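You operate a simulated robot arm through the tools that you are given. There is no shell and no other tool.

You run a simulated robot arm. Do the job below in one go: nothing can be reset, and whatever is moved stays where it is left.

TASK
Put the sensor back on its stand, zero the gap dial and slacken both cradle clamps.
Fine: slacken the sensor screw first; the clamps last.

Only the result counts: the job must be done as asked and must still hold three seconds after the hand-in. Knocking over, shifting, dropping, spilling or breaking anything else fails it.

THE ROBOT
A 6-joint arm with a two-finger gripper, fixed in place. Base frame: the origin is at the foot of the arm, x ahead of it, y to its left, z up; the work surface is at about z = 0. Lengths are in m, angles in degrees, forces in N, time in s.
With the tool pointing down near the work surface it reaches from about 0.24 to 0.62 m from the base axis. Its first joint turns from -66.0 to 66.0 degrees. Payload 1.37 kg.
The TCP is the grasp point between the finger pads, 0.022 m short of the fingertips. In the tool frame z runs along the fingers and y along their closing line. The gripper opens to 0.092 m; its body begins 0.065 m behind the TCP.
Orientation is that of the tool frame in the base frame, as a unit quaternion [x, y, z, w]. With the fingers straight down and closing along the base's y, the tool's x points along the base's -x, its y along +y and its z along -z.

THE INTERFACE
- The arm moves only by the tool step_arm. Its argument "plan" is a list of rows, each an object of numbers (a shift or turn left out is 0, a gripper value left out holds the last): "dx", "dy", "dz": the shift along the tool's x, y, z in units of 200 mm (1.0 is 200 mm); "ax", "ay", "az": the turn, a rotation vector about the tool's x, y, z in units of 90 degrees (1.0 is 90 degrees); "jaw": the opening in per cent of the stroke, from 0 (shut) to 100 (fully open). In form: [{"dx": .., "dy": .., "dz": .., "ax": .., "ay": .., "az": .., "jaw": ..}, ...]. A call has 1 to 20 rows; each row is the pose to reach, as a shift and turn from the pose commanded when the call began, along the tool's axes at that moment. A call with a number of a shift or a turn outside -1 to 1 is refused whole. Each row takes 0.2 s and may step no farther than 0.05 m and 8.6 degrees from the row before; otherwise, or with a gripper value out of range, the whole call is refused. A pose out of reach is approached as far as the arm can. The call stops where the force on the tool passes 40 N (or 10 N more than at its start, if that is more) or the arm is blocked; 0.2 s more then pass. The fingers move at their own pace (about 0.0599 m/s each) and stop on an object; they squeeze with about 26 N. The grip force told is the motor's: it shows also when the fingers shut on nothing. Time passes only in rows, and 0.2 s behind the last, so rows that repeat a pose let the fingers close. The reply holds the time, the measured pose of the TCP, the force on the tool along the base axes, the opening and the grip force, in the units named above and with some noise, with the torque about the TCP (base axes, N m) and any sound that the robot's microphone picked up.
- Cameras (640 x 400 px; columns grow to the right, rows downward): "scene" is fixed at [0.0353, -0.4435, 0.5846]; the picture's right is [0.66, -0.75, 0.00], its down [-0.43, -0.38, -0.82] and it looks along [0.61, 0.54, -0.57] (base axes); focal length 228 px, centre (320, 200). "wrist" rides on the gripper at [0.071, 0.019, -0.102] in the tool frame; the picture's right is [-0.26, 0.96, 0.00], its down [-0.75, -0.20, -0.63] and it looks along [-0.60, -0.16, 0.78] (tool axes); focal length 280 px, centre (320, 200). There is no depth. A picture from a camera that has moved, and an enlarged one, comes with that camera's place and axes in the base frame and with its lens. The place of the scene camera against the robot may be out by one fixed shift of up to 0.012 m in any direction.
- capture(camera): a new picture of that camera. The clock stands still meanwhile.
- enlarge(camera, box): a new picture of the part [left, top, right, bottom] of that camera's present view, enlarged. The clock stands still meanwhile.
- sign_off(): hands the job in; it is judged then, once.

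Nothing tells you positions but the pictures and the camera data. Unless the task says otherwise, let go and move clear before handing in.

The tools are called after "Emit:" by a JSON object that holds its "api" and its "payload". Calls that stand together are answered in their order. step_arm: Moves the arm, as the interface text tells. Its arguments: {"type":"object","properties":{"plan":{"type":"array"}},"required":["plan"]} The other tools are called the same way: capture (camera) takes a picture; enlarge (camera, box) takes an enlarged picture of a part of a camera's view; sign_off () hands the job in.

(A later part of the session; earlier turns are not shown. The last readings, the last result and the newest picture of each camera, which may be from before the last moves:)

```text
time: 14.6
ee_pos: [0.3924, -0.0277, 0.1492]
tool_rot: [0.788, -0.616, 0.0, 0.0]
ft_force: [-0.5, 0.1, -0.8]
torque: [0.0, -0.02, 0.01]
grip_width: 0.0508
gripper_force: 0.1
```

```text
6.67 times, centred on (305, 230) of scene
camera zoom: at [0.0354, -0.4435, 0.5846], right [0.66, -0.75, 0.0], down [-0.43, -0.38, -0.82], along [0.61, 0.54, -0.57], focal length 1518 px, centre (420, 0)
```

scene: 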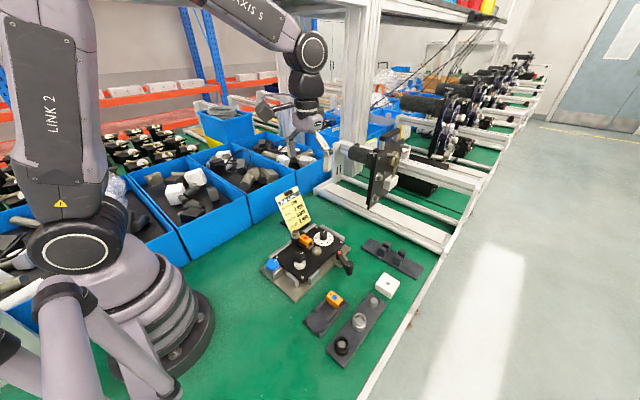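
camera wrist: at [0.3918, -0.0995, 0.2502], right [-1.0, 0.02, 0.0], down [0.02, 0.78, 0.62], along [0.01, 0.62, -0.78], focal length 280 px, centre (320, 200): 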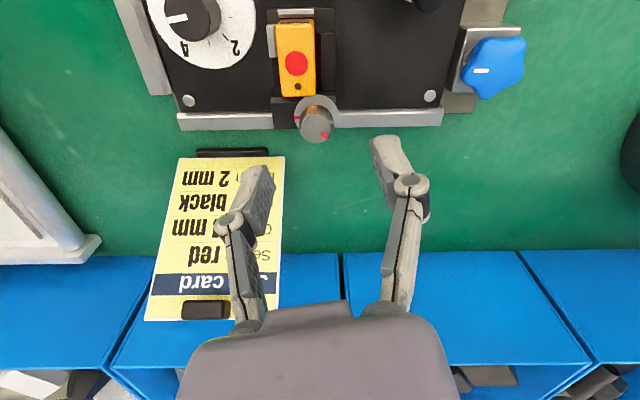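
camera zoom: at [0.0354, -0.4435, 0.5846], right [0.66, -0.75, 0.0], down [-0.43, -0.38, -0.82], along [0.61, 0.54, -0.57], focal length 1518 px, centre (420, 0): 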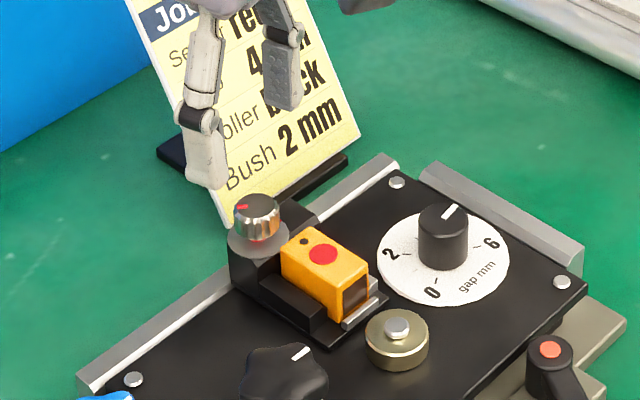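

Emit:
{"api": "enlarge", "payload": {"camera": "wrist", "box": [255, 5, 375, 155]}}

Emit:
{"api": "enlarge", "payload": {"camera": "wrist", "box": [280, 85, 350, 155]}}

```text
2.67 times, centred on (315, 80) of wrist
camera zoom: at [0.3918, -0.0995, 0.2502], right [-1.0, 0.02, 0.0], down [0.02, 0.78, 0.62], along [0.01, 0.62, -0.78], focal length 748 px, centre (333, 520)
```

zoom: 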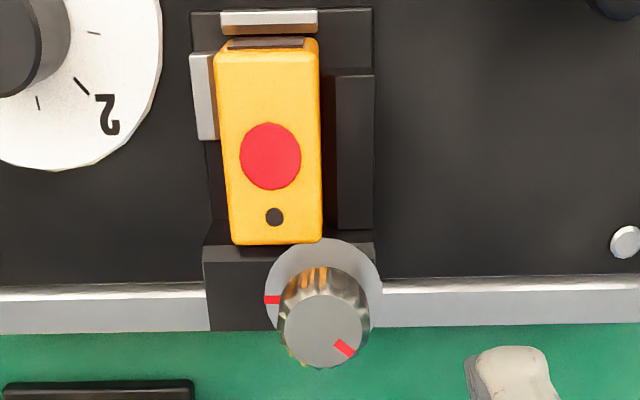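

```text
5.71 times, centred on (315, 120) of wrist
camera zoom: at [0.3918, -0.0995, 0.2502], right [-1.0, 0.02, 0.0], down [0.02, 0.78, 0.62], along [0.01, 0.62, -0.78], focal length 1602 px, centre (349, 657)
```

zoom: 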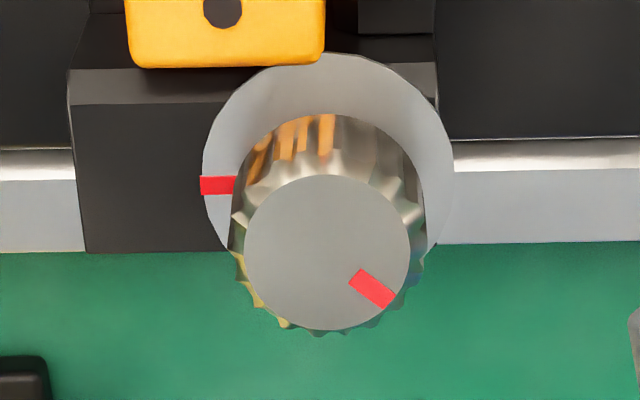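

The view shows the knob's mark about 132° from the washer mark, and the knob has risen about 3 mm. I'll rewind the wrist in the air and give it one more stroke to be sure it is well slack.

Emit:
{"api": "step_arm", "payload": {"plan": [{"az": 0.09, "jaw": 55}, {"az": 0.18, "jaw": 55}, {"az": 0.27, "jaw": 55}, {"az": 0.36, "jaw": 55}, {"az": 0.45, "jaw": 55}, {"az": 0.54, "jaw": 55}, {"az": 0.63, "jaw": 55}, {"az": 0.72, "jaw": 55}, {"az": 0.81, "jaw": 55}, {"az": 0.9, "jaw": 55}, {"az": 0.99, "jaw": 55}]}}

Emit:
{"api": "step_arm", "payload": {"plan": [{"az": 0.09, "jaw": 55}, {"az": 0.18, "jaw": 55}, {"az": 0.27, "jaw": 55}, {"az": 0.36, "jaw": 55}, {"az": 0.45, "jaw": 55}, {"az": 0.54, "jaw": 55}]}}

Emit:
{"api": "enlarge", "payload": {"camera": "wrist", "box": [260, 85, 390, 215]}}

```text
time: 17.0
ee_pos: [0.3943, -0.0272, 0.1491]
tool_rot: [-0.129, 0.992, -0.001, -0.001]
ft_force: [0.1, -0.1, 0.7]
torque: [-0.01, -0.03, 0.0]
grip_width: 0.0506
gripper_force: 0.1
```

```text
time: 18.4
ee_pos: [0.3953, -0.0274, 0.1485]
tool_rot: [0.291, 0.957, 0.0, 0.0]
ft_force: [-0.2, -0.1, -0.5]
torque: [0.01, -0.03, -0.01]
grip_width: 0.0506
gripper_force: 0.1
```

```text
3.08 times, centred on (325, 150) of wrist
camera zoom: at [0.3469, 0.03, 0.2497], right [0.75, 0.66, 0.0], down [0.51, -0.59, 0.63], along [0.41, -0.47, -0.78], focal length 863 px, centre (305, 354)
```

zoom: 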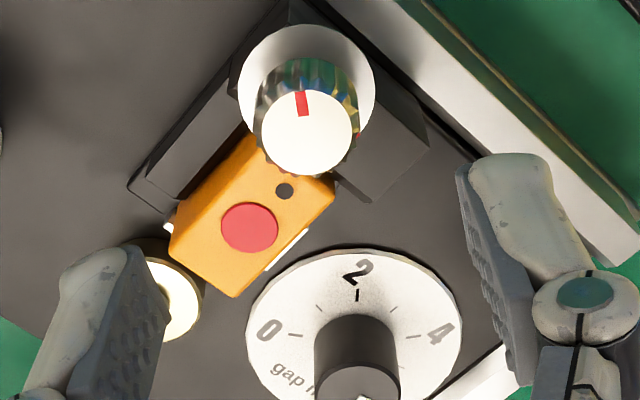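

Knob top is now at (0.3956, −0.0251, 0.086), about 3 mm higher than before. Gripper is centred over it; I'll descend, grip and turn again.

Emit:
{"api": "step_arm", "payload": {"plan": [{"dz": 0.1, "jaw": 55}, {"dz": 0.2, "jaw": 55}, {"dz": 0.25, "jaw": 50}, {"dz": 0.25, "jaw": 20}, {"dz": 0.25, "jaw": 5}, {"dz": 0.25, "jaw": 5}]}}

```text
time: 19.8
ee_pos: [0.3944, -0.027, 0.0982]
tool_rot: [0.29, 0.957, -0.001, -0.001]
ft_force: [-3.8, -6.6, 0.9]
torque: [-0.11, 0.05, -0.01]
grip_width: 0.0209
gripper_force: 26.0
```

Emit:
{"api": "step_arm", "payload": {"plan": [{"az": -0.089, "dy": -0.003, "dz": -0.001, "jaw": 5}, {"az": -0.178, "dy": -0.003, "dz": -0.002, "jaw": 5}, {"az": -0.267, "dy": -0.003, "dz": -0.003, "jaw": 5}, {"az": -0.356, "dy": -0.003, "dz": -0.004, "jaw": 5}, {"az": -0.444, "dy": -0.003, "dz": -0.005, "jaw": 5}]}}

Emit:
{"api": "enlarge", "payload": {"camera": "wrist", "box": [240, 80, 400, 240]}}

```text
time: 21.0
ee_pos: [0.3947, -0.0275, 0.099]
tool_rot: [-0.057, 0.998, -0.001, 0.003]
ft_force: [8.3, 4.5, -0.5]
torque: [0.09, -0.1, 0.05]
grip_width: 0.021
gripper_force: 26.4
```

```text
2.50 times, centred on (320, 160) of wrist
camera zoom: at [0.322, -0.0143, 0.2005], right [0.15, 0.99, 0.0], down [0.77, -0.12, 0.63], along [0.62, -0.1, -0.78], focal length 701 px, centre (320, 300)
```

zoom: 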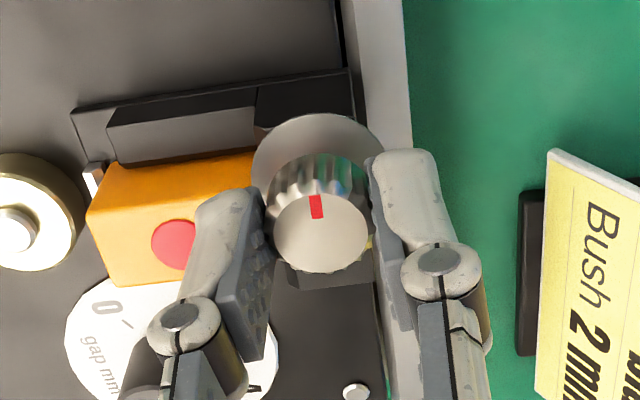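

The mark is now near 175° from its start. Continuing the stroke.

Emit:
{"api": "step_arm", "payload": {"plan": [{"az": -0.089, "dz": -0.002, "jaw": 5}, {"az": -0.178, "dz": -0.004, "jaw": 5}, {"az": -0.267, "dz": -0.006, "jaw": 5}, {"az": -0.356, "dz": -0.007, "jaw": 5}, {"az": -0.444, "dz": -0.008, "jaw": 5}, {"az": -0.533, "dz": -0.01, "jaw": 5}]}}

Emit:
{"api": "enlarge", "payload": {"camera": "wrist", "box": [240, 80, 400, 240]}}

```text
time: 22.4
ee_pos: [0.3945, -0.0273, 0.1015]
tool_rot: [-0.457, 0.89, -0.001, 0.0]
ft_force: [0.6, -1.9, 0.9]
torque: [-0.09, 0.01, -0.19]
grip_width: 0.0208
gripper_force: 25.6
```

```text
2.50 times, centred on (320, 160) of wrist
camera zoom: at [0.3377, -0.0725, 0.2026], right [-0.63, 0.77, 0.0], down [0.6, 0.49, 0.63], along [0.49, 0.39, -0.78], focal length 701 px, centre (320, 300)
```

zoom: 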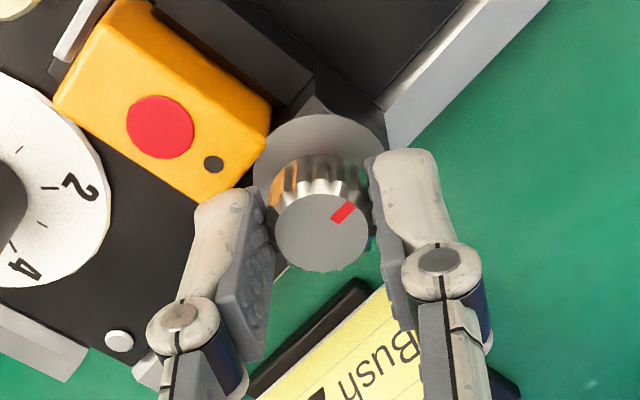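

The knob stopped following at about 180° — it has reached its slack stop (the wrist slipped round it). Next I'll release, rise, and move above the red sensor with the fingers closing along x.

Emit:
{"api": "step_arm", "payload": {"plan": [{"jaw": 30}, {"jaw": 50}, {"dz": -0.08, "jaw": 50}, {"dz": -0.2, "jaw": 50}, {"dx": 0.0325, "dy": -0.0468, "dz": -0.22, "az": -0.08, "jaw": 50}, {"dx": 0.065, "dy": -0.0935, "dz": -0.22, "az": -0.16, "jaw": 50}, {"dx": 0.0975, "dy": -0.1403, "dz": -0.22, "az": -0.24, "jaw": 50}, {"dx": 0.0975, "dy": -0.1403, "dz": -0.22, "az": -0.32, "jaw": 50}, {"dx": 0.0975, "dy": -0.1403, "dz": -0.22, "az": -0.395, "jaw": 50}, {"dx": 0.0975, "dy": -0.1403, "dz": -0.22, "az": -0.395, "jaw": 50}]}}

Emit:
{"api": "capture", "payload": {"camera": "wrist"}}

Emit:
{"api": "enlarge", "payload": {"camera": "wrist", "box": [250, 60, 390, 200]}}

Emit:
{"api": "enlarge", "payload": {"camera": "scene", "box": [275, 200, 335, 260]}}

```text
time: 24.6
ee_pos: [0.4058, -0.06, 0.1445]
tool_rot: [-0.706, 0.708, 0.0, 0.0]
ft_force: [-0.6, 0.3, 0.9]
torque: [0.0, 0.01, -0.01]
grip_width: 0.0461
gripper_force: 0.0
```

```text
taken
camera wrist: at [0.3864, -0.1294, 0.2466], right [-0.96, 0.26, 0.0], down [0.21, 0.75, 0.62], along [0.17, 0.6, -0.78], focal length 280 px, centre (320, 200)
```

wrist: 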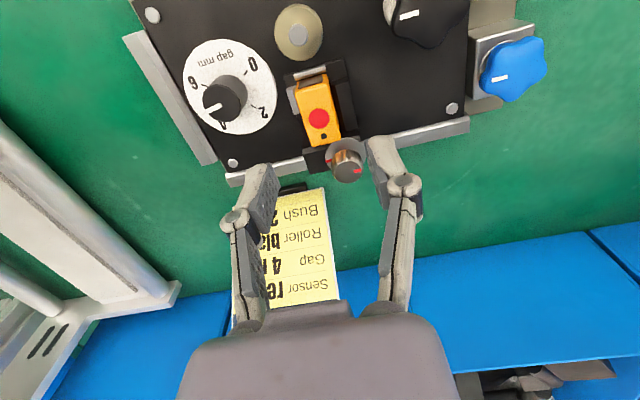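

```text
2.86 times, centred on (320, 130) of wrist
camera zoom: at [0.3864, -0.1294, 0.2466], right [-0.96, 0.26, 0.0], down [0.21, 0.75, 0.62], along [0.17, 0.6, -0.78], focal length 801 px, centre (320, 400)
```

zoom: 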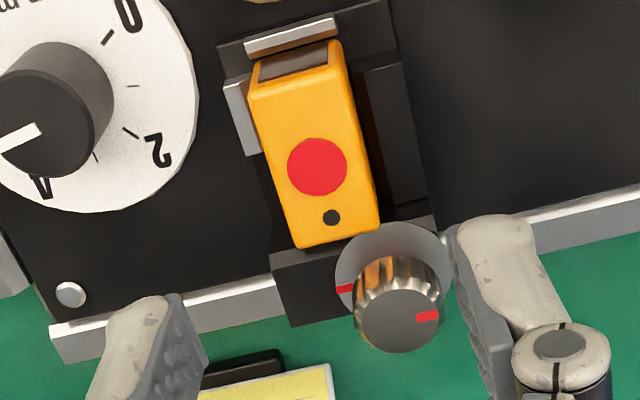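

```text
6.67 times, centred on (305, 230) of scene
camera zoom: at [0.0353, -0.4435, 0.5846], right [0.66, -0.75, 0.0], down [-0.43, -0.38, -0.82], along [0.61, 0.54, -0.57], focal length 1518 px, centre (420, 0)
```

zoom: 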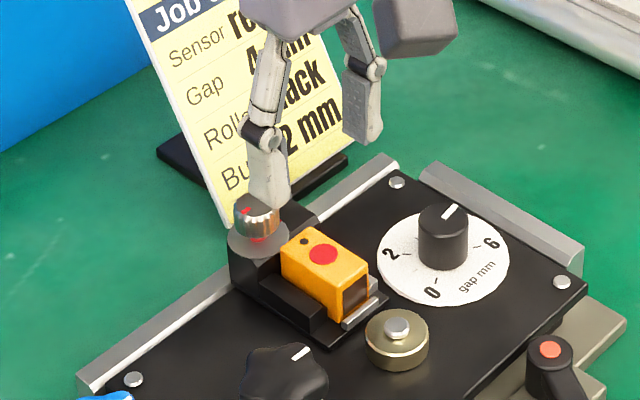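

The screw's mark is now 180° from the washer mark. The gripper is centred over the red sensor (within 1 mm); I'll descend in stages.

Emit:
{"api": "step_arm", "payload": {"plan": [{"dy": -0.003, "dz": 0.1, "jaw": 50}, {"dy": -0.003, "dz": 0.2, "jaw": 50}, {"dy": -0.003, "dz": 0.26, "jaw": 50}]}}

Emit:
{"api": "enlarge", "payload": {"camera": "wrist", "box": [220, 60, 420, 230]}}

Emit:
{"api": "enlarge", "payload": {"camera": "scene", "box": [275, 200, 335, 260]}}

```text
time: 25.4
ee_pos: [0.4074, -0.0612, 0.094]
tool_rot: [-0.706, 0.708, -0.001, 0.0]
ft_force: [0.1, 0.0, -0.1]
torque: [-0.02, 0.02, -0.02]
grip_width: 0.0458
gripper_force: 0.0
```

```text
2.35 times, centred on (320, 145) of wrist
camera zoom: at [0.3875, -0.1304, 0.1956], right [-0.96, 0.26, 0.0], down [0.21, 0.75, 0.62], along [0.17, 0.6, -0.78], focal length 660 px, centre (320, 329)
```

zoom: 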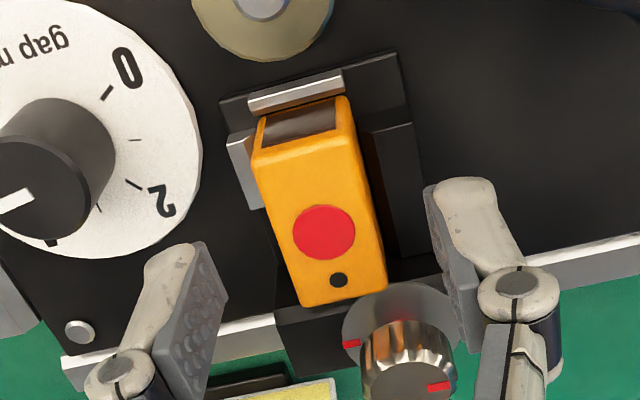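

```text
6.67 times, centred on (305, 230) of scene
camera zoom: at [0.0353, -0.4435, 0.5846], right [0.66, -0.75, 0.0], down [-0.43, -0.38, -0.82], along [0.61, 0.54, -0.57], focal length 1518 px, centre (420, 0)
```

zoom: 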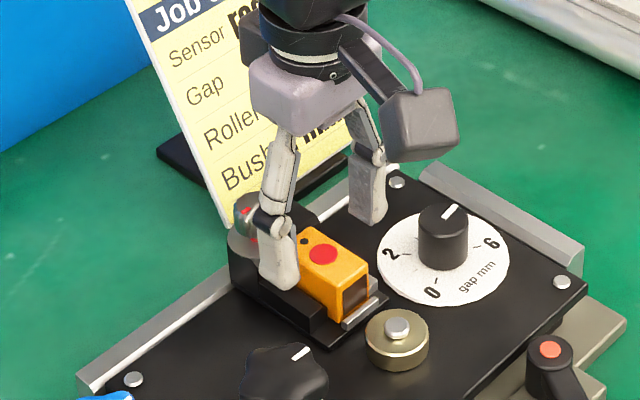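

Clearances look fine: the fingers straddle the sensor beside the knob. I'll lower the last 14 mm and close.

Emit:
{"api": "step_arm", "payload": {"plan": [{"dz": 0.035, "jaw": 50}, {"dz": 0.068, "jaw": 50}, {"dz": 0.068, "jaw": 35}, {"dz": 0.068, "jaw": 20}, {"dz": 0.068, "jaw": 10}, {"dz": 0.068, "jaw": 10}]}}

Emit:
{"api": "enlarge", "payload": {"camera": "wrist", "box": [220, 60, 420, 230]}}

Emit:
{"api": "enlarge", "payload": {"camera": "scene", "box": [275, 210, 325, 260]}}

```text
time: 26.8
ee_pos: [0.4058, -0.0601, 0.0799]
tool_rot: [-0.706, 0.708, 0.0, -0.001]
ft_force: [0.8, -0.3, -0.7]
torque: [0.01, 0.01, 0.02]
grip_width: 0.0211
gripper_force: 25.4
```

```text
2.35 times, centred on (320, 145) of wrist
camera zoom: at [0.3871, -0.1296, 0.182], right [-0.96, 0.27, 0.0], down [0.21, 0.75, 0.62], along [0.17, 0.6, -0.78], focal length 660 px, centre (320, 329)
```

zoom: 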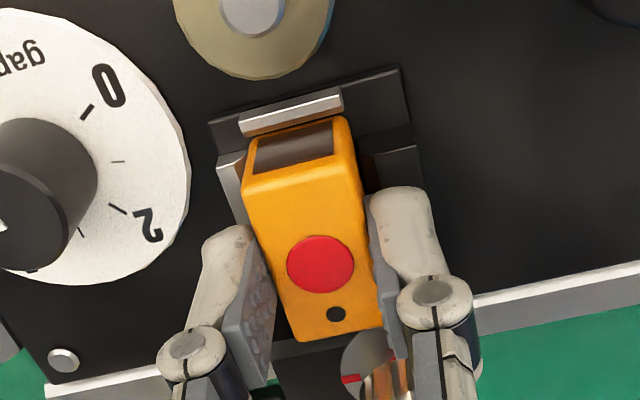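

```text
8.00 times, centred on (300, 235) of scene
camera zoom: at [0.0353, -0.4435, 0.5846], right [0.66, -0.75, 0.0], down [-0.43, -0.38, -0.82], along [0.61, 0.54, -0.57], focal length 1821 px, centre (480, -80)
```

zoom: 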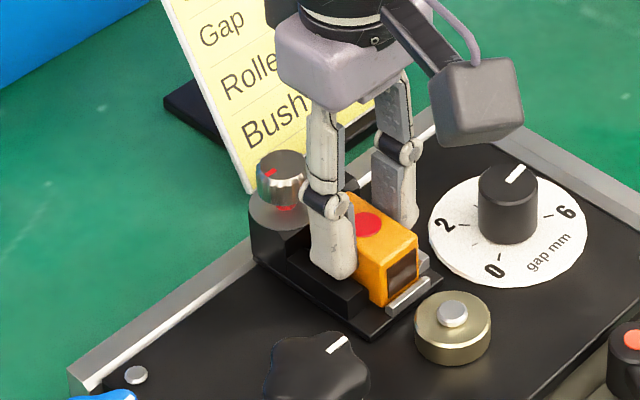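

The sensor is gripped at 21 mm with no side load. I'll lift 4 mm gently to test that it is free.

Emit:
{"api": "step_arm", "payload": {"plan": [{"dz": -0.008, "jaw": 10}, {"dz": -0.015, "jaw": 10}, {"dz": -0.022, "jaw": 10}]}}

Emit:
{"api": "enlarge", "payload": {"camera": "wrist", "box": [220, 60, 420, 230]}}

Emit:
{"api": "enlarge", "payload": {"camera": "scene", "box": [275, 210, 325, 260]}}

```text
time: 27.6
ee_pos: [0.4055, -0.0613, 0.0855]
tool_rot: [-0.705, 0.709, 0.0, 0.001]
ft_force: [-0.4, -0.4, -0.8]
torque: [-0.01, -0.05, 0.02]
grip_width: 0.0212
gripper_force: 26.3
```

```text
2.35 times, centred on (320, 145) of wrist
camera zoom: at [0.3869, -0.1298, 0.1866], right [-0.96, 0.27, 0.0], down [0.21, 0.75, 0.62], along [0.17, 0.6, -0.78], focal length 660 px, centre (320, 329)
```

zoom: 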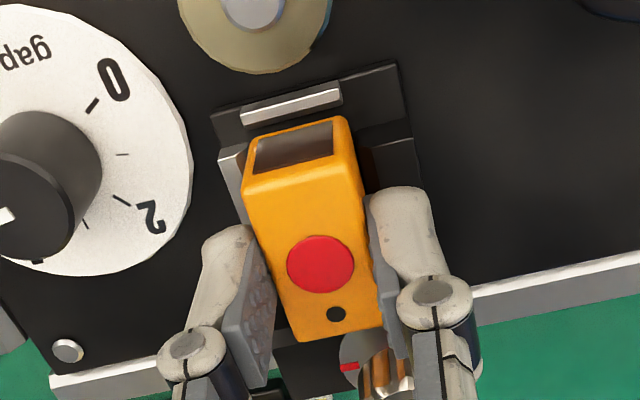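

```text
8.00 times, centred on (300, 235) of scene
camera zoom: at [0.0353, -0.4435, 0.5846], right [0.66, -0.75, 0.0], down [-0.43, -0.38, -0.82], along [0.61, 0.54, -0.57], focal length 1821 px, centre (480, -80)
```

zoom: 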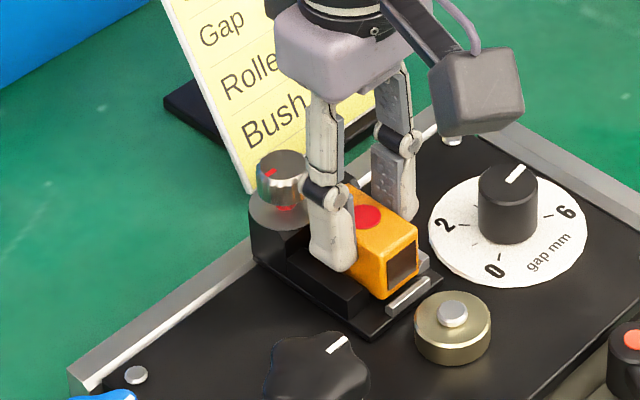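

It came up freely with no force. I'll keep lifting in small steps and watch the force.

Emit:
{"api": "step_arm", "payload": {"plan": [{"dz": -0.01, "jaw": 10}, {"dz": -0.02, "jaw": 10}, {"dz": -0.03, "jaw": 10}, {"dz": -0.04, "jaw": 10}, {"dz": -0.05, "jaw": 10}]}}

Emit:
{"api": "enlarge", "payload": {"camera": "wrist", "box": [220, 60, 420, 230]}}

Emit:
{"api": "enlarge", "payload": {"camera": "scene", "box": [275, 210, 325, 260]}}

```text
time: 28.8
ee_pos: [0.4047, -0.0586, 0.0944]
tool_rot: [-0.706, 0.708, 0.0, 0.0]
ft_force: [0.4, 0.9, -0.8]
torque: [-0.03, 0.01, -0.03]
grip_width: 0.021
gripper_force: 26.6
```

```text
2.35 times, centred on (320, 145) of wrist
camera zoom: at [0.387, -0.1292, 0.1962], right [-0.96, 0.27, 0.0], down [0.21, 0.75, 0.62], along [0.17, 0.6, -0.78], focal length 660 px, centre (320, 329)
```

zoom: 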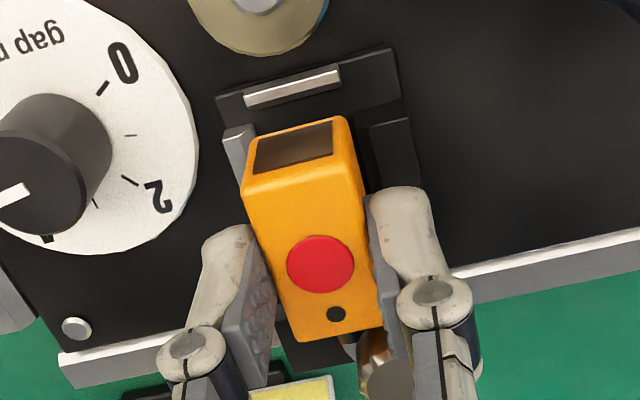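

```text
8.00 times, centred on (300, 235) of scene
camera zoom: at [0.0353, -0.4435, 0.5846], right [0.66, -0.75, 0.0], down [-0.43, -0.38, -0.82], along [0.61, 0.54, -0.57], focal length 1821 px, centre (480, -80)
```

zoom: 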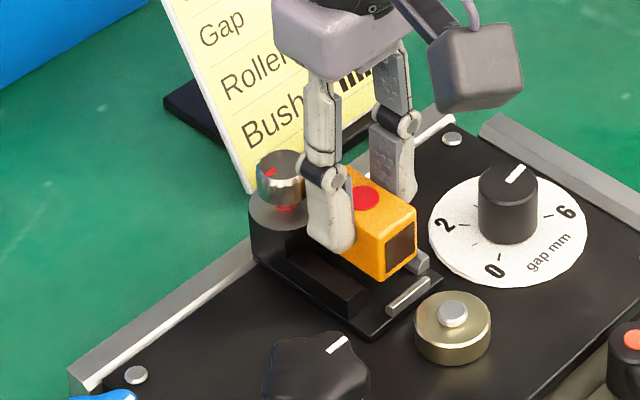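

The sensor is clear of the holder. I'll raise it well above everything and carry it over the empty pocket at (0.2615, −0.2418).

Emit:
{"api": "step_arm", "payload": {"plan": [{"dz": -0.11, "jaw": 10}, {"dz": -0.22, "jaw": 10}, {"dz": -0.33, "jaw": 10}, {"dx": 0.115, "dy": 0.09, "dz": -0.33, "jaw": 10}, {"dx": 0.23, "dy": 0.18, "dz": -0.33, "jaw": 10}, {"dx": 0.344, "dy": 0.271, "dz": -0.33, "jaw": 10}, {"dx": 0.459, "dy": 0.361, "dz": -0.33, "jaw": 10}, {"dx": 0.574, "dy": 0.452, "dz": -0.33, "jaw": 10}, {"dx": 0.689, "dy": 0.542, "dz": -0.33, "jaw": 10}, {"dx": 0.803, "dy": 0.632, "dz": -0.33, "jaw": 10}, {"dx": 0.918, "dy": 0.7225, "dz": -0.33, "jaw": 10}, {"dx": 0.918, "dy": 0.7225, "dz": -0.33, "jaw": 10}]}}

Emit:
{"api": "capture", "payload": {"camera": "wrist"}}

Emit:
{"api": "capture", "payload": {"camera": "scene"}}

Emit:
{"api": "enlarge", "payload": {"camera": "wrist", "box": [250, 50, 410, 210]}}

```text
time: 31.4
ee_pos: [0.2619, -0.2451, 0.1604]
tool_rot: [-0.706, 0.708, 0.0, -0.001]
ft_force: [0.1, -0.1, -0.4]
torque: [-0.01, -0.01, -0.01]
grip_width: 0.0208
gripper_force: 25.7
```

```text
taken
camera wrist: at [0.2433, -0.3134, 0.2614], right [-0.96, 0.27, 0.0], down [0.21, 0.75, 0.62], along [0.17, 0.6, -0.78], focal length 280 px, centre (320, 200)
```

wrist: 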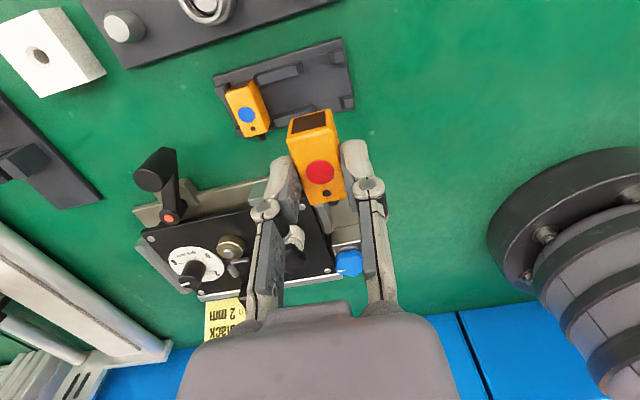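

```text
taken
```

scene: 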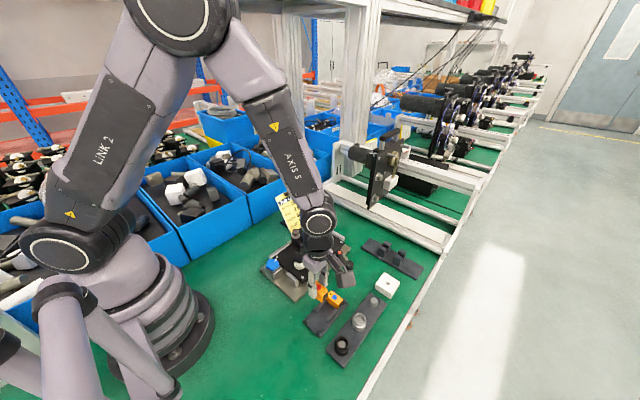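

```text
2.50 times, centred on (330, 130) of wrist
camera zoom: at [0.2433, -0.3134, 0.2614], right [-0.96, 0.27, 0.0], down [0.21, 0.75, 0.62], along [0.17, 0.6, -0.78], focal length 701 px, centre (295, 375)
```

zoom: 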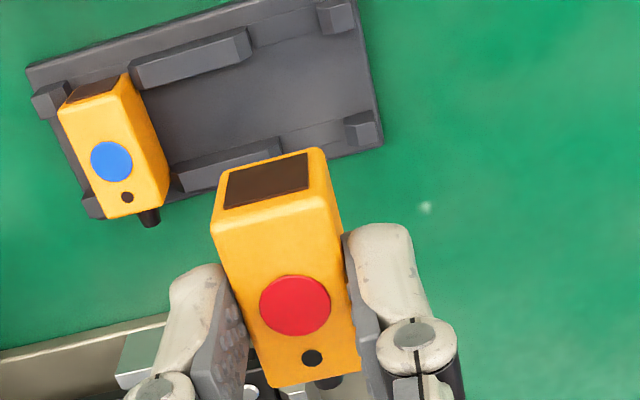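

The held sensor is over the pocket; recomputed pocket is x 0.250–0.273, so the centre is 0.2617, and the sensor sits within about 0.5 mm of it. I'll lower to just above the posts and check again.

Emit:
{"api": "step_arm", "payload": {"plan": [{"dx": -0.002, "dy": 0.0025, "dz": 0.12, "jaw": 10}, {"dx": -0.002, "dy": 0.0025, "dz": 0.24, "jaw": 10}, {"dx": -0.002, "dy": 0.0025, "dz": 0.36, "jaw": 10}, {"dx": -0.002, "dy": 0.0025, "dz": 0.44, "jaw": 10}, {"dx": -0.002, "dy": 0.0025, "dz": 0.475, "jaw": 10}, {"dx": -0.002, "dy": 0.0025, "dz": 0.475, "jaw": 10}]}}

Emit:
{"api": "capture", "payload": {"camera": "wrist"}}

Emit:
{"api": "enlarge", "payload": {"camera": "wrist", "box": [230, 60, 410, 220]}}

Emit:
{"api": "enlarge", "payload": {"camera": "scene", "box": [295, 260, 365, 345]}}

```text
time: 32.8
ee_pos: [0.2611, -0.2437, 0.0654]
tool_rot: [-0.706, 0.708, -0.001, -0.001]
ft_force: [0.4, -0.3, -0.1]
torque: [-0.01, -0.02, 0.02]
grip_width: 0.0211
gripper_force: 25.8
```

```text
taken
camera wrist: at [0.2421, -0.3125, 0.1671], right [-0.96, 0.27, 0.0], down [0.21, 0.75, 0.62], along [0.17, 0.6, -0.78], focal length 280 px, centre (320, 200)
```

wrist: 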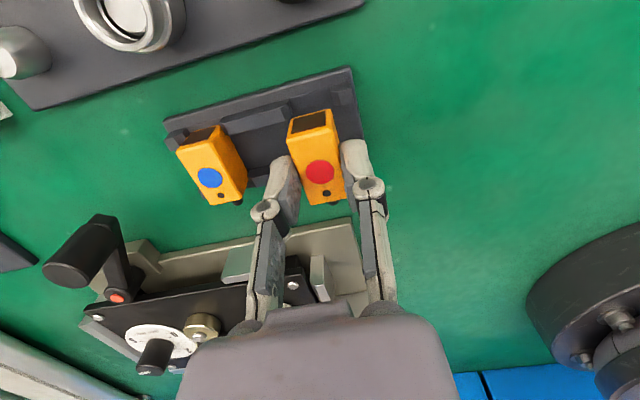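

```text
2.50 times, centred on (320, 140) of wrist
camera zoom: at [0.2421, -0.3125, 0.1671], right [-0.96, 0.27, 0.0], down [0.21, 0.75, 0.62], along [0.17, 0.6, -0.78], focal length 701 px, centre (320, 350)
```

zoom: 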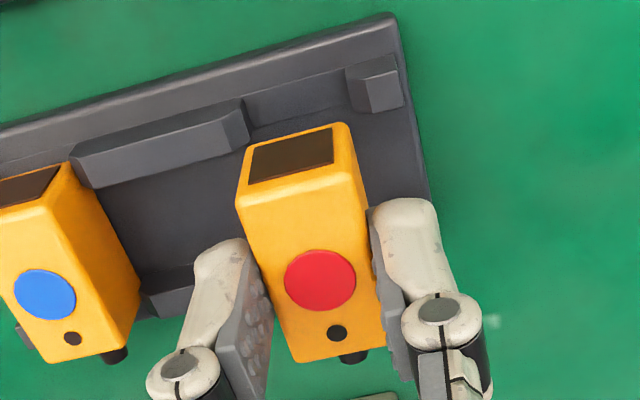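

```text
4.71 times, centred on (330, 302) of scene
camera zoom: at [0.0353, -0.4435, 0.5846], right [0.66, -0.75, 0.0], down [-0.43, -0.38, -0.82], along [0.61, 0.54, -0.57], focal length 1071 px, centre (273, -282)
```

zoom: 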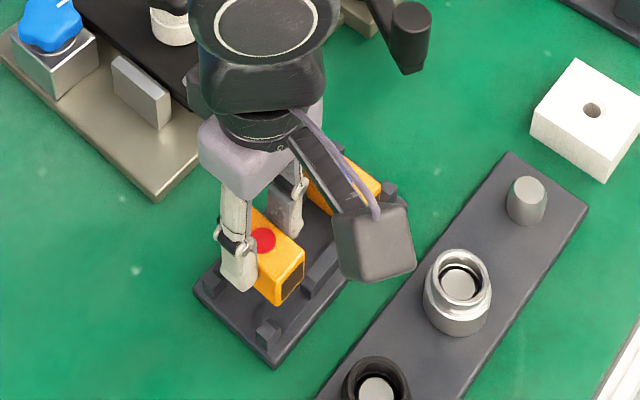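

Alignment is good (sensor centre x ≈0.261, pocket ≈0.2617–0.262). I'll lower slowly to just above seating.

Emit:
{"api": "step_arm", "payload": {"plan": [{"dy": -0.003, "dz": 0.02, "jaw": 10}, {"dy": -0.003, "dz": 0.04, "jaw": 10}, {"dy": -0.003, "dz": 0.06, "jaw": 10}, {"dy": -0.003, "dz": 0.075, "jaw": 10}, {"dy": -0.003, "dz": 0.088, "jaw": 10}]}}

Emit:
{"api": "enlarge", "payload": {"camera": "wrist", "box": [230, 60, 410, 220]}}

Emit:
{"api": "enlarge", "payload": {"camera": "scene", "box": [305, 275, 355, 335]}}

```text
time: 34.0
ee_pos: [0.2626, -0.2422, 0.0471]
tool_rot: [-0.706, 0.709, 0.001, 0.0]
ft_force: [-0.9, 0.3, 0.2]
torque: [0.02, 0.0, 0.05]
grip_width: 0.0209
gripper_force: 26.5
```

```text
2.50 times, centred on (320, 140) of wrist
camera zoom: at [0.2428, -0.3113, 0.1491], right [-0.96, 0.27, 0.0], down [0.21, 0.75, 0.62], along [0.17, 0.6, -0.78], focal length 701 px, centre (320, 350)
```

zoom: 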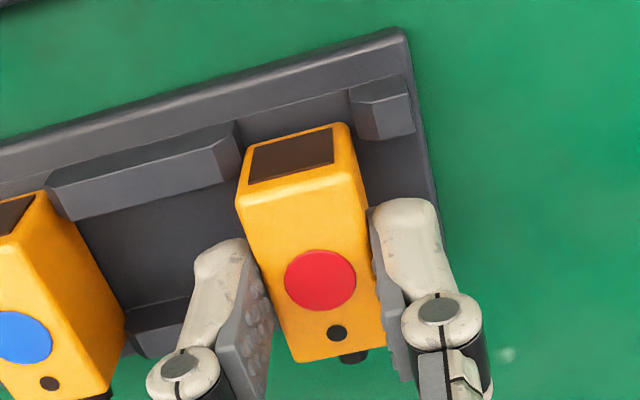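

```text
6.67 times, centred on (330, 305) of scene
camera zoom: at [0.0353, -0.4435, 0.5846], right [0.66, -0.75, 0.0], down [-0.43, -0.38, -0.82], along [0.61, 0.54, -0.57], focal length 1518 px, centre (253, -500)
```

zoom: 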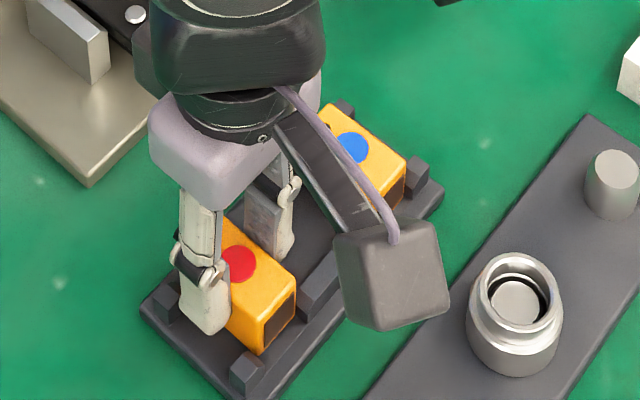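

No contact force yet and the sensor is between rails and posts. I'll lower the last few millimetres until it touches.

Emit:
{"api": "step_arm", "payload": {"plan": [{"dz": 0.004, "jaw": 10}, {"dz": 0.008, "jaw": 10}, {"dz": 0.011, "jaw": 10}]}}

```text
time: 34.8
ee_pos: [0.2606, -0.2431, 0.0468]
tool_rot: [-0.706, 0.708, 0.0, 0.0]
ft_force: [-0.8, 4.2, 9.9]
torque: [0.1, -0.02, 0.01]
grip_width: 0.0212
gripper_force: 25.9
```

Contact at about z 0.046 with 10 N. I'll check whether the red sensor's top is level with the blue's before releasing.

Emit:
{"api": "enlarge", "payload": {"camera": "wrist", "box": [220, 80, 380, 220]}}

Emit:
{"api": "enlarge", "payload": {"camera": "scene", "box": [310, 285, 350, 325]}}

```text
2.86 times, centred on (300, 150) of wrist
camera zoom: at [0.2427, -0.312, 0.1473], right [-0.96, 0.26, 0.0], down [0.21, 0.75, 0.62], along [0.17, 0.6, -0.78], focal length 801 px, centre (377, 343)
```

zoom: 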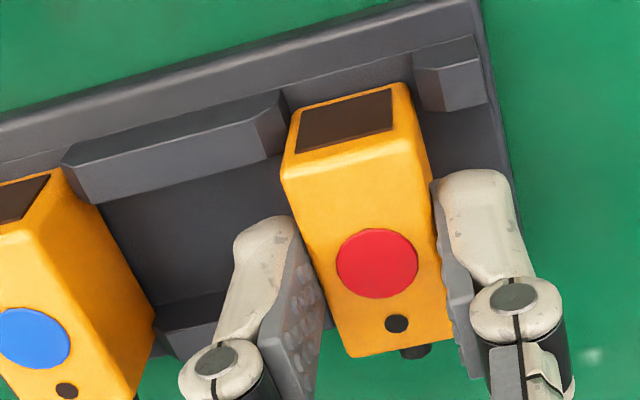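

```text
10.00 times, centred on (330, 305) of scene
camera zoom: at [0.0353, -0.4434, 0.5846], right [0.66, -0.75, 0.0], down [-0.43, -0.38, -0.82], along [0.61, 0.54, -0.57], focal length 2276 px, centre (220, -850)
```

zoom: 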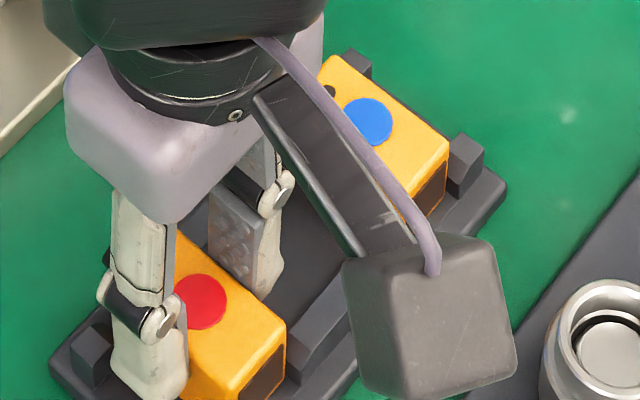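

The camera puts the sensor top within 1 mm of the blue one's height, so it is seated. I'll open the fingers and rise straight up.

Emit:
{"api": "step_arm", "payload": {"plan": [{"jaw": 25}, {"jaw": 42}, {"jaw": 42}, {"jaw": 42, "dz": -0.05}, {"jaw": 42, "dz": -0.15}, {"jaw": 42, "dz": -0.3}, {"jaw": 42, "dz": -0.45}]}}

Emit:
{"api": "enlarge", "payload": {"camera": "wrist", "box": [200, 40, 380, 200]}}

Emit:
{"api": "enlarge", "payload": {"camera": "scene", "box": [295, 270, 365, 345]}}

```text
time: 36.4
ee_pos: [0.261, -0.2422, 0.1379]
tool_rot: [-0.706, 0.708, 0.001, 0.0]
ft_force: [-0.3, 0.1, 0.4]
torque: [0.04, 0.0, 0.01]
grip_width: 0.0389
gripper_force: 0.1
```

```text
2.50 times, centred on (290, 120) of wrist
camera zoom: at [0.2417, -0.3113, 0.2398], right [-0.96, 0.27, 0.0], down [0.21, 0.75, 0.62], along [0.17, 0.6, -0.78], focal length 701 px, centre (395, 400)
```

zoom: 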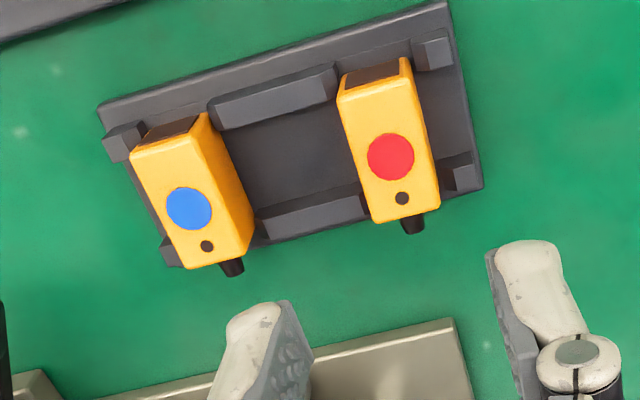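

```text
5.33 times, centred on (330, 308) of scene
camera zoom: at [0.0354, -0.4435, 0.5846], right [0.66, -0.75, 0.0], down [-0.43, -0.38, -0.82], along [0.61, 0.54, -0.57], focal length 1214 px, centre (267, -373)
```

zoom: 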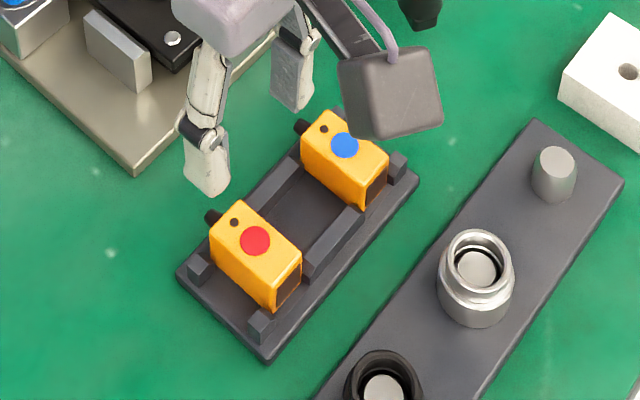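

The red sensor is seated in its pocket, parallel with the blue one. Next is the dial: knob centre about (0.464, −0.082), top z 0.065. I'll fly there while unwinding the wrist.

Emit:
{"api": "step_arm", "payload": {"plan": [{"dx": -0.072, "dy": -0.089, "az": 0.086, "jaw": 45}, {"dx": -0.144, "dy": -0.178, "az": 0.173, "jaw": 45}, {"dx": -0.216, "dy": -0.267, "az": 0.259, "jaw": 45}, {"dx": -0.288, "dy": -0.356, "az": 0.345, "jaw": 45}, {"dx": -0.36, "dy": -0.445, "az": 0.432, "jaw": 45}, {"dx": -0.432, "dy": -0.535, "az": 0.518, "jaw": 45}, {"dx": -0.504, "dy": -0.624, "az": 0.605, "jaw": 45}, {"dx": -0.576, "dy": -0.713, "az": 0.691, "jaw": 45}, {"dx": -0.648, "dy": -0.802, "az": 0.777, "jaw": 45}, {"dx": -0.72, "dy": -0.891, "az": 0.864, "jaw": 45}, {"dx": -0.7915, "dy": -0.98, "az": 0.95, "jaw": 45}]}}

Emit:
{"api": "capture", "payload": {"camera": "wrist"}}

Emit:
{"api": "enlarge", "payload": {"camera": "wrist", "box": [240, 60, 400, 220]}}

```text
time: 38.8
ee_pos: [0.4584, -0.0824, 0.1353]
tool_rot: [-0.037, 0.999, -0.001, 0.0]
ft_force: [0.1, -0.2, 0.6]
torque: [-0.02, 0.01, -0.02]
grip_width: 0.0414
gripper_force: 0.1
```

```text
taken
camera wrist: at [0.3865, -0.0677, 0.2367], right [0.19, 0.98, 0.0], down [0.77, -0.15, 0.63], along [0.61, -0.12, -0.78], focal length 280 px, centre (320, 200)
```

wrist: 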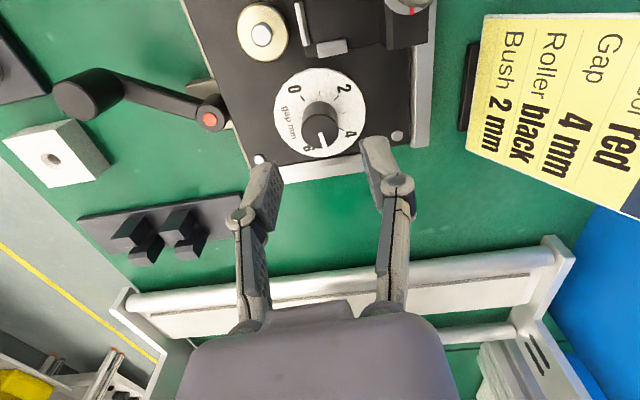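

```text
2.50 times, centred on (320, 140) of wrist
camera zoom: at [0.3865, -0.0677, 0.2367], right [0.19, 0.98, 0.0], down [0.77, -0.15, 0.63], along [0.61, -0.12, -0.78], focal length 701 px, centre (320, 350)
```

zoom: 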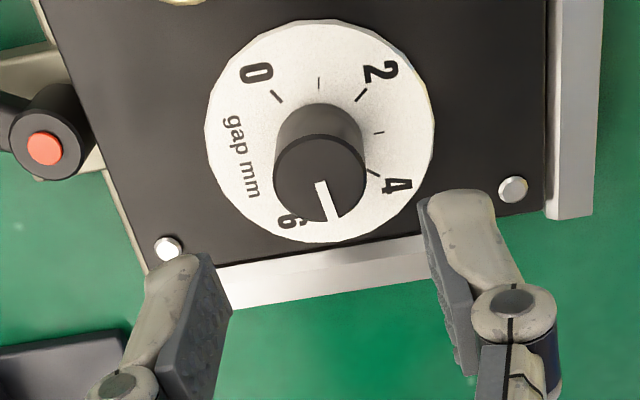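

The dial pointer sits near 4°, the 0 tick near 216° (from +x, counter-clockwise positive), so I need about 210° counter-clockwise. I'll centre over the knob at yaw +50°, then descend with fingertips kept above the neighbouring holder.

Emit:
{"api": "step_arm", "payload": {"plan": [{"dx": -0.0285, "dy": -0.007, "az": 0.086, "jaw": 45}, {"dx": -0.0285, "dy": -0.007, "az": 0.172, "jaw": 45}, {"dx": -0.0285, "dy": -0.007, "az": 0.258, "jaw": 45}, {"dx": -0.0285, "dy": -0.007, "az": 0.344, "jaw": 45}, {"dx": -0.0285, "dy": -0.007, "az": 0.43, "jaw": 45}, {"dx": -0.0285, "dy": -0.007, "az": 0.516, "jaw": 45}, {"dx": -0.0285, "dy": -0.007, "az": 0.6, "jaw": 45}, {"dx": -0.0285, "dy": -0.007, "dz": 0.12, "az": 0.6, "jaw": 45}, {"dx": -0.0285, "dy": -0.007, "dz": 0.2, "az": 0.6, "jaw": 45}]}}

Emit:
{"api": "enlarge", "payload": {"camera": "wrist", "box": [230, 80, 410, 240]}}

```text
time: 40.8
ee_pos: [0.4624, -0.0856, 0.0944]
tool_rot: [0.421, 0.907, -0.001, 0.001]
ft_force: [0.0, 0.3, 0.6]
torque: [0.03, 0.02, 0.0]
grip_width: 0.0413
gripper_force: 0.1
```

```text
2.50 times, centred on (320, 160) of wrist
camera zoom: at [0.4321, -0.0168, 0.1957], right [0.91, 0.42, 0.0], down [0.33, -0.71, 0.63], along [0.27, -0.57, -0.78], focal length 701 px, centre (320, 300)
```

zoom: 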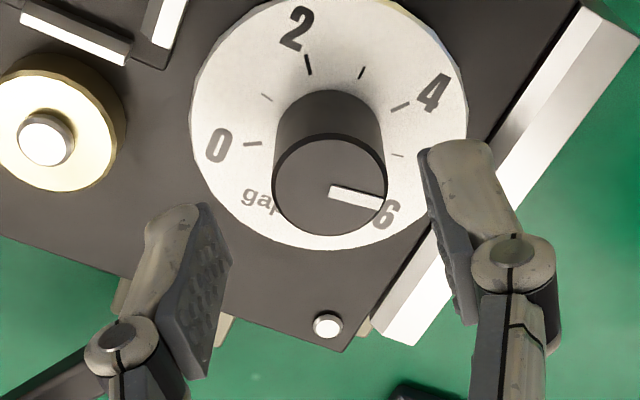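

Knob top confirmed near (0.465, −0.083). I'll make a 1.6 mm correction, lower so the fingertips reach z ≈0.054, and close on the dial knob.

Emit:
{"api": "step_arm", "payload": {"plan": [{"dx": -0.003, "dy": 0.007, "dz": 0.045, "jaw": 45}, {"dx": -0.003, "dy": 0.007, "dz": 0.09, "jaw": 45}, {"dx": -0.003, "dy": 0.007, "dz": 0.09, "jaw": 25}, {"dx": -0.003, "dy": 0.007, "dz": 0.09, "jaw": 10}, {"dx": -0.003, "dy": 0.007, "dz": 0.09, "jaw": 10}]}}

```text
time: 42.0
ee_pos: [0.4656, -0.0853, 0.0756]
tool_rot: [0.42, 0.907, 0.0, 0.001]
ft_force: [10.1, 9.7, -0.6]
torque: [0.2, -0.19, -0.04]
grip_width: 0.0244
gripper_force: 26.3
```

Gripped at 24.4 mm with a side load of about 14 N along the closing line; I'll relieve it, then turn counter-clockwise.

Emit:
{"api": "step_arm", "payload": {"plan": [{"dy": 0.006, "jaw": 5}, {"dy": 0.006, "az": -0.085, "jaw": 5}, {"dy": 0.006, "az": -0.17, "jaw": 5}, {"dy": 0.006, "az": -0.255, "jaw": 5}, {"dy": 0.006, "az": -0.34, "jaw": 5}, {"dy": 0.006, "az": -0.425, "jaw": 5}, {"dy": 0.006, "az": -0.51, "jaw": 5}]}}

Emit:
{"api": "enlarge", "payload": {"camera": "wrist", "box": [230, 80, 410, 240]}}

```text
time: 43.6
ee_pos: [0.4653, -0.0851, 0.0775]
tool_rot: [0.031, 1.0, 0.0, 0.001]
ft_force: [10.0, 4.4, -1.5]
torque: [0.12, -0.24, -0.01]
grip_width: 0.0244
gripper_force: 26.4
```

```text
2.50 times, centred on (320, 160) of wrist
camera zoom: at [0.3962, -0.0596, 0.1782], right [0.32, 0.95, 0.0], down [0.74, -0.25, 0.63], along [0.59, -0.2, -0.78], focal length 701 px, centre (320, 300)
```

zoom: 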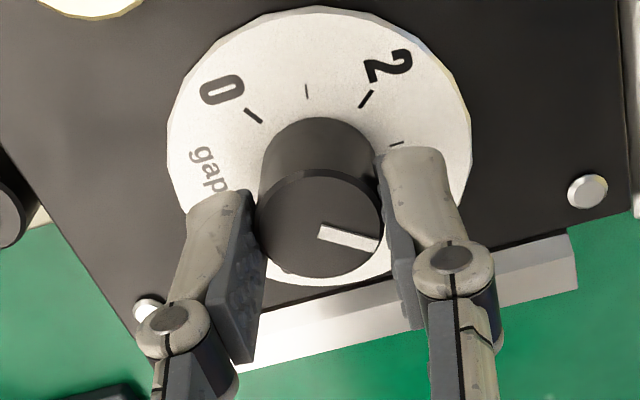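

The pointer follows. Continuing the stroke another 85°.

Emit:
{"api": "step_arm", "payload": {"plan": [{"dx": -0.004, "dy": 0.002, "az": -0.085, "jaw": 5}, {"dx": -0.004, "dy": 0.002, "az": -0.17, "jaw": 5}, {"dx": -0.004, "dy": 0.002, "az": -0.255, "jaw": 5}, {"dx": -0.004, "dy": 0.002, "az": -0.34, "jaw": 5}, {"dx": -0.004, "dy": 0.002, "az": -0.425, "jaw": 5}, {"dx": -0.004, "dy": 0.002, "az": -0.51, "jaw": 5}, {"dx": -0.004, "dy": 0.002, "az": -0.595, "jaw": 5}, {"dx": -0.004, "dy": 0.002, "az": -0.68, "jaw": 5}, {"dx": -0.004, "dy": 0.002, "az": -0.765, "jaw": 5}, {"dx": -0.004, "dy": 0.002, "az": -0.85, "jaw": 5}, {"dx": -0.004, "dy": 0.002, "az": -0.935, "jaw": 5}]}}

Emit:
{"api": "enlarge", "payload": {"camera": "wrist", "box": [230, 80, 410, 240]}}

```text
time: 46.0
ee_pos: [0.4641, -0.0842, 0.0769]
tool_rot: [-0.646, 0.763, 0.001, -0.001]
ft_force: [-19.6, -5.9, 10.0]
torque: [-0.06, 0.4, -0.03]
grip_width: 0.0242
gripper_force: 25.8
```

```text
2.50 times, centred on (320, 160) of wrist
camera zoom: at [0.4354, -0.1495, 0.1784], right [-0.91, 0.42, 0.0], down [0.33, 0.71, 0.62], along [0.26, 0.57, -0.78], focal length 701 px, centre (320, 300)
```

zoom: 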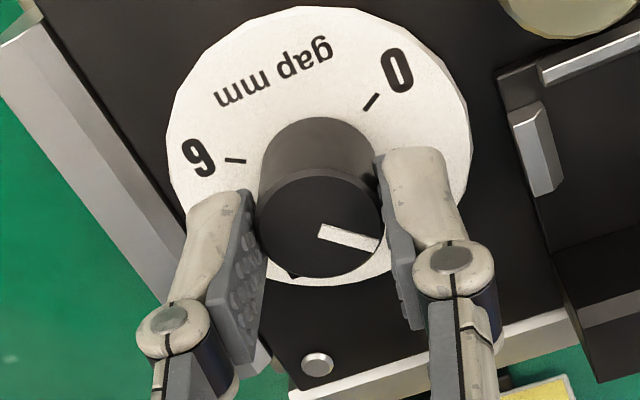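

The pointer is at about 134°, about 82° short of the 0 tick. I'll relieve the side force and try continuing this stroke, checking that the wrist follows.

Emit:
{"api": "step_arm", "payload": {"plan": [{"dy": 0.008, "jaw": 5}, {"dy": 0.008, "az": -0.085, "jaw": 5}, {"dy": 0.008, "az": -0.17, "jaw": 5}, {"dy": 0.008, "az": -0.255, "jaw": 5}, {"dy": 0.008, "az": -0.34, "jaw": 5}, {"dy": 0.008, "az": -0.425, "jaw": 5}]}}

Emit:
{"api": "enlarge", "payload": {"camera": "wrist", "box": [230, 80, 410, 240]}}

```text
time: 47.4
ee_pos: [0.4646, -0.0844, 0.0774]
tool_rot: [0.86, -0.51, -0.001, 0.0]
ft_force: [-8.3, -7.5, -5.2]
torque: [0.14, 0.28, -0.02]
grip_width: 0.0242
gripper_force: 26.2
```

```text
2.50 times, centred on (320, 160) of wrist
camera zoom: at [0.4824, -0.154, 0.1784], right [-0.97, -0.23, 0.0], down [-0.18, 0.76, 0.62], along [-0.15, 0.61, -0.78], focal length 701 px, centre (320, 300)
```

zoom: 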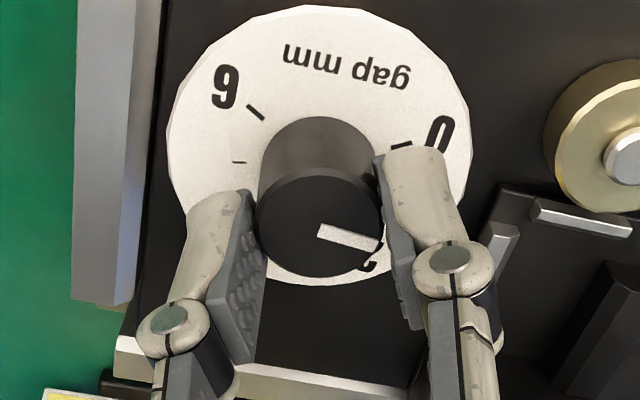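

The wrist followed to −119° and the pointer is near 172° (about 1 mm). I'll continue 36° more, then compare with the 0 tick.

Emit:
{"api": "step_arm", "payload": {"plan": [{"dy": 0.005, "jaw": 5}, {"dy": 0.005, "az": -0.08, "jaw": 5}, {"dy": 0.005, "az": -0.16, "jaw": 5}, {"dy": 0.005, "az": -0.24, "jaw": 5}, {"dy": 0.005, "az": -0.32, "jaw": 5}, {"dy": 0.005, "az": -0.4, "jaw": 5}]}}

Emit:
{"api": "enlarge", "payload": {"camera": "wrist", "box": [230, 80, 410, 240]}}

Emit:
{"api": "enlarge", "payload": {"camera": "scene", "box": [295, 205, 355, 265]}}

```text
time: 48.8
ee_pos: [0.4644, -0.0848, 0.0774]
tool_rot: [0.976, -0.219, 0.0, 0.0]
ft_force: [1.4, 0.2, -11.6]
torque: [0.08, 0.04, 0.0]
grip_width: 0.0244
gripper_force: 25.8
```

```text
2.50 times, centred on (320, 160) of wrist
camera zoom: at [0.5208, -0.1306, 0.1788], right [-0.65, -0.76, 0.0], down [-0.59, 0.51, 0.62], along [-0.48, 0.41, -0.78], focal length 701 px, centre (320, 300)
```

zoom: 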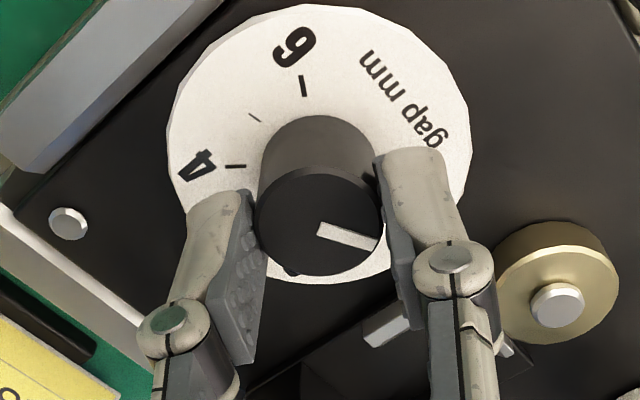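

```text
6.67 times, centred on (325, 235) of scene
camera zoom: at [0.0354, -0.4435, 0.5845], right [0.66, -0.75, 0.0], down [-0.43, -0.38, -0.82], along [0.61, 0.54, -0.57], focal length 1518 px, centre (287, -33)
```

zoom: 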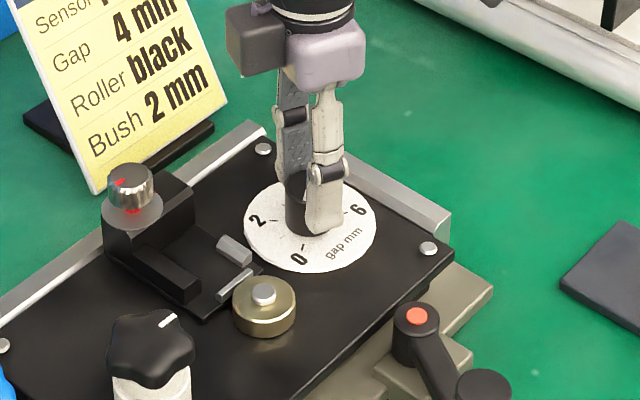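

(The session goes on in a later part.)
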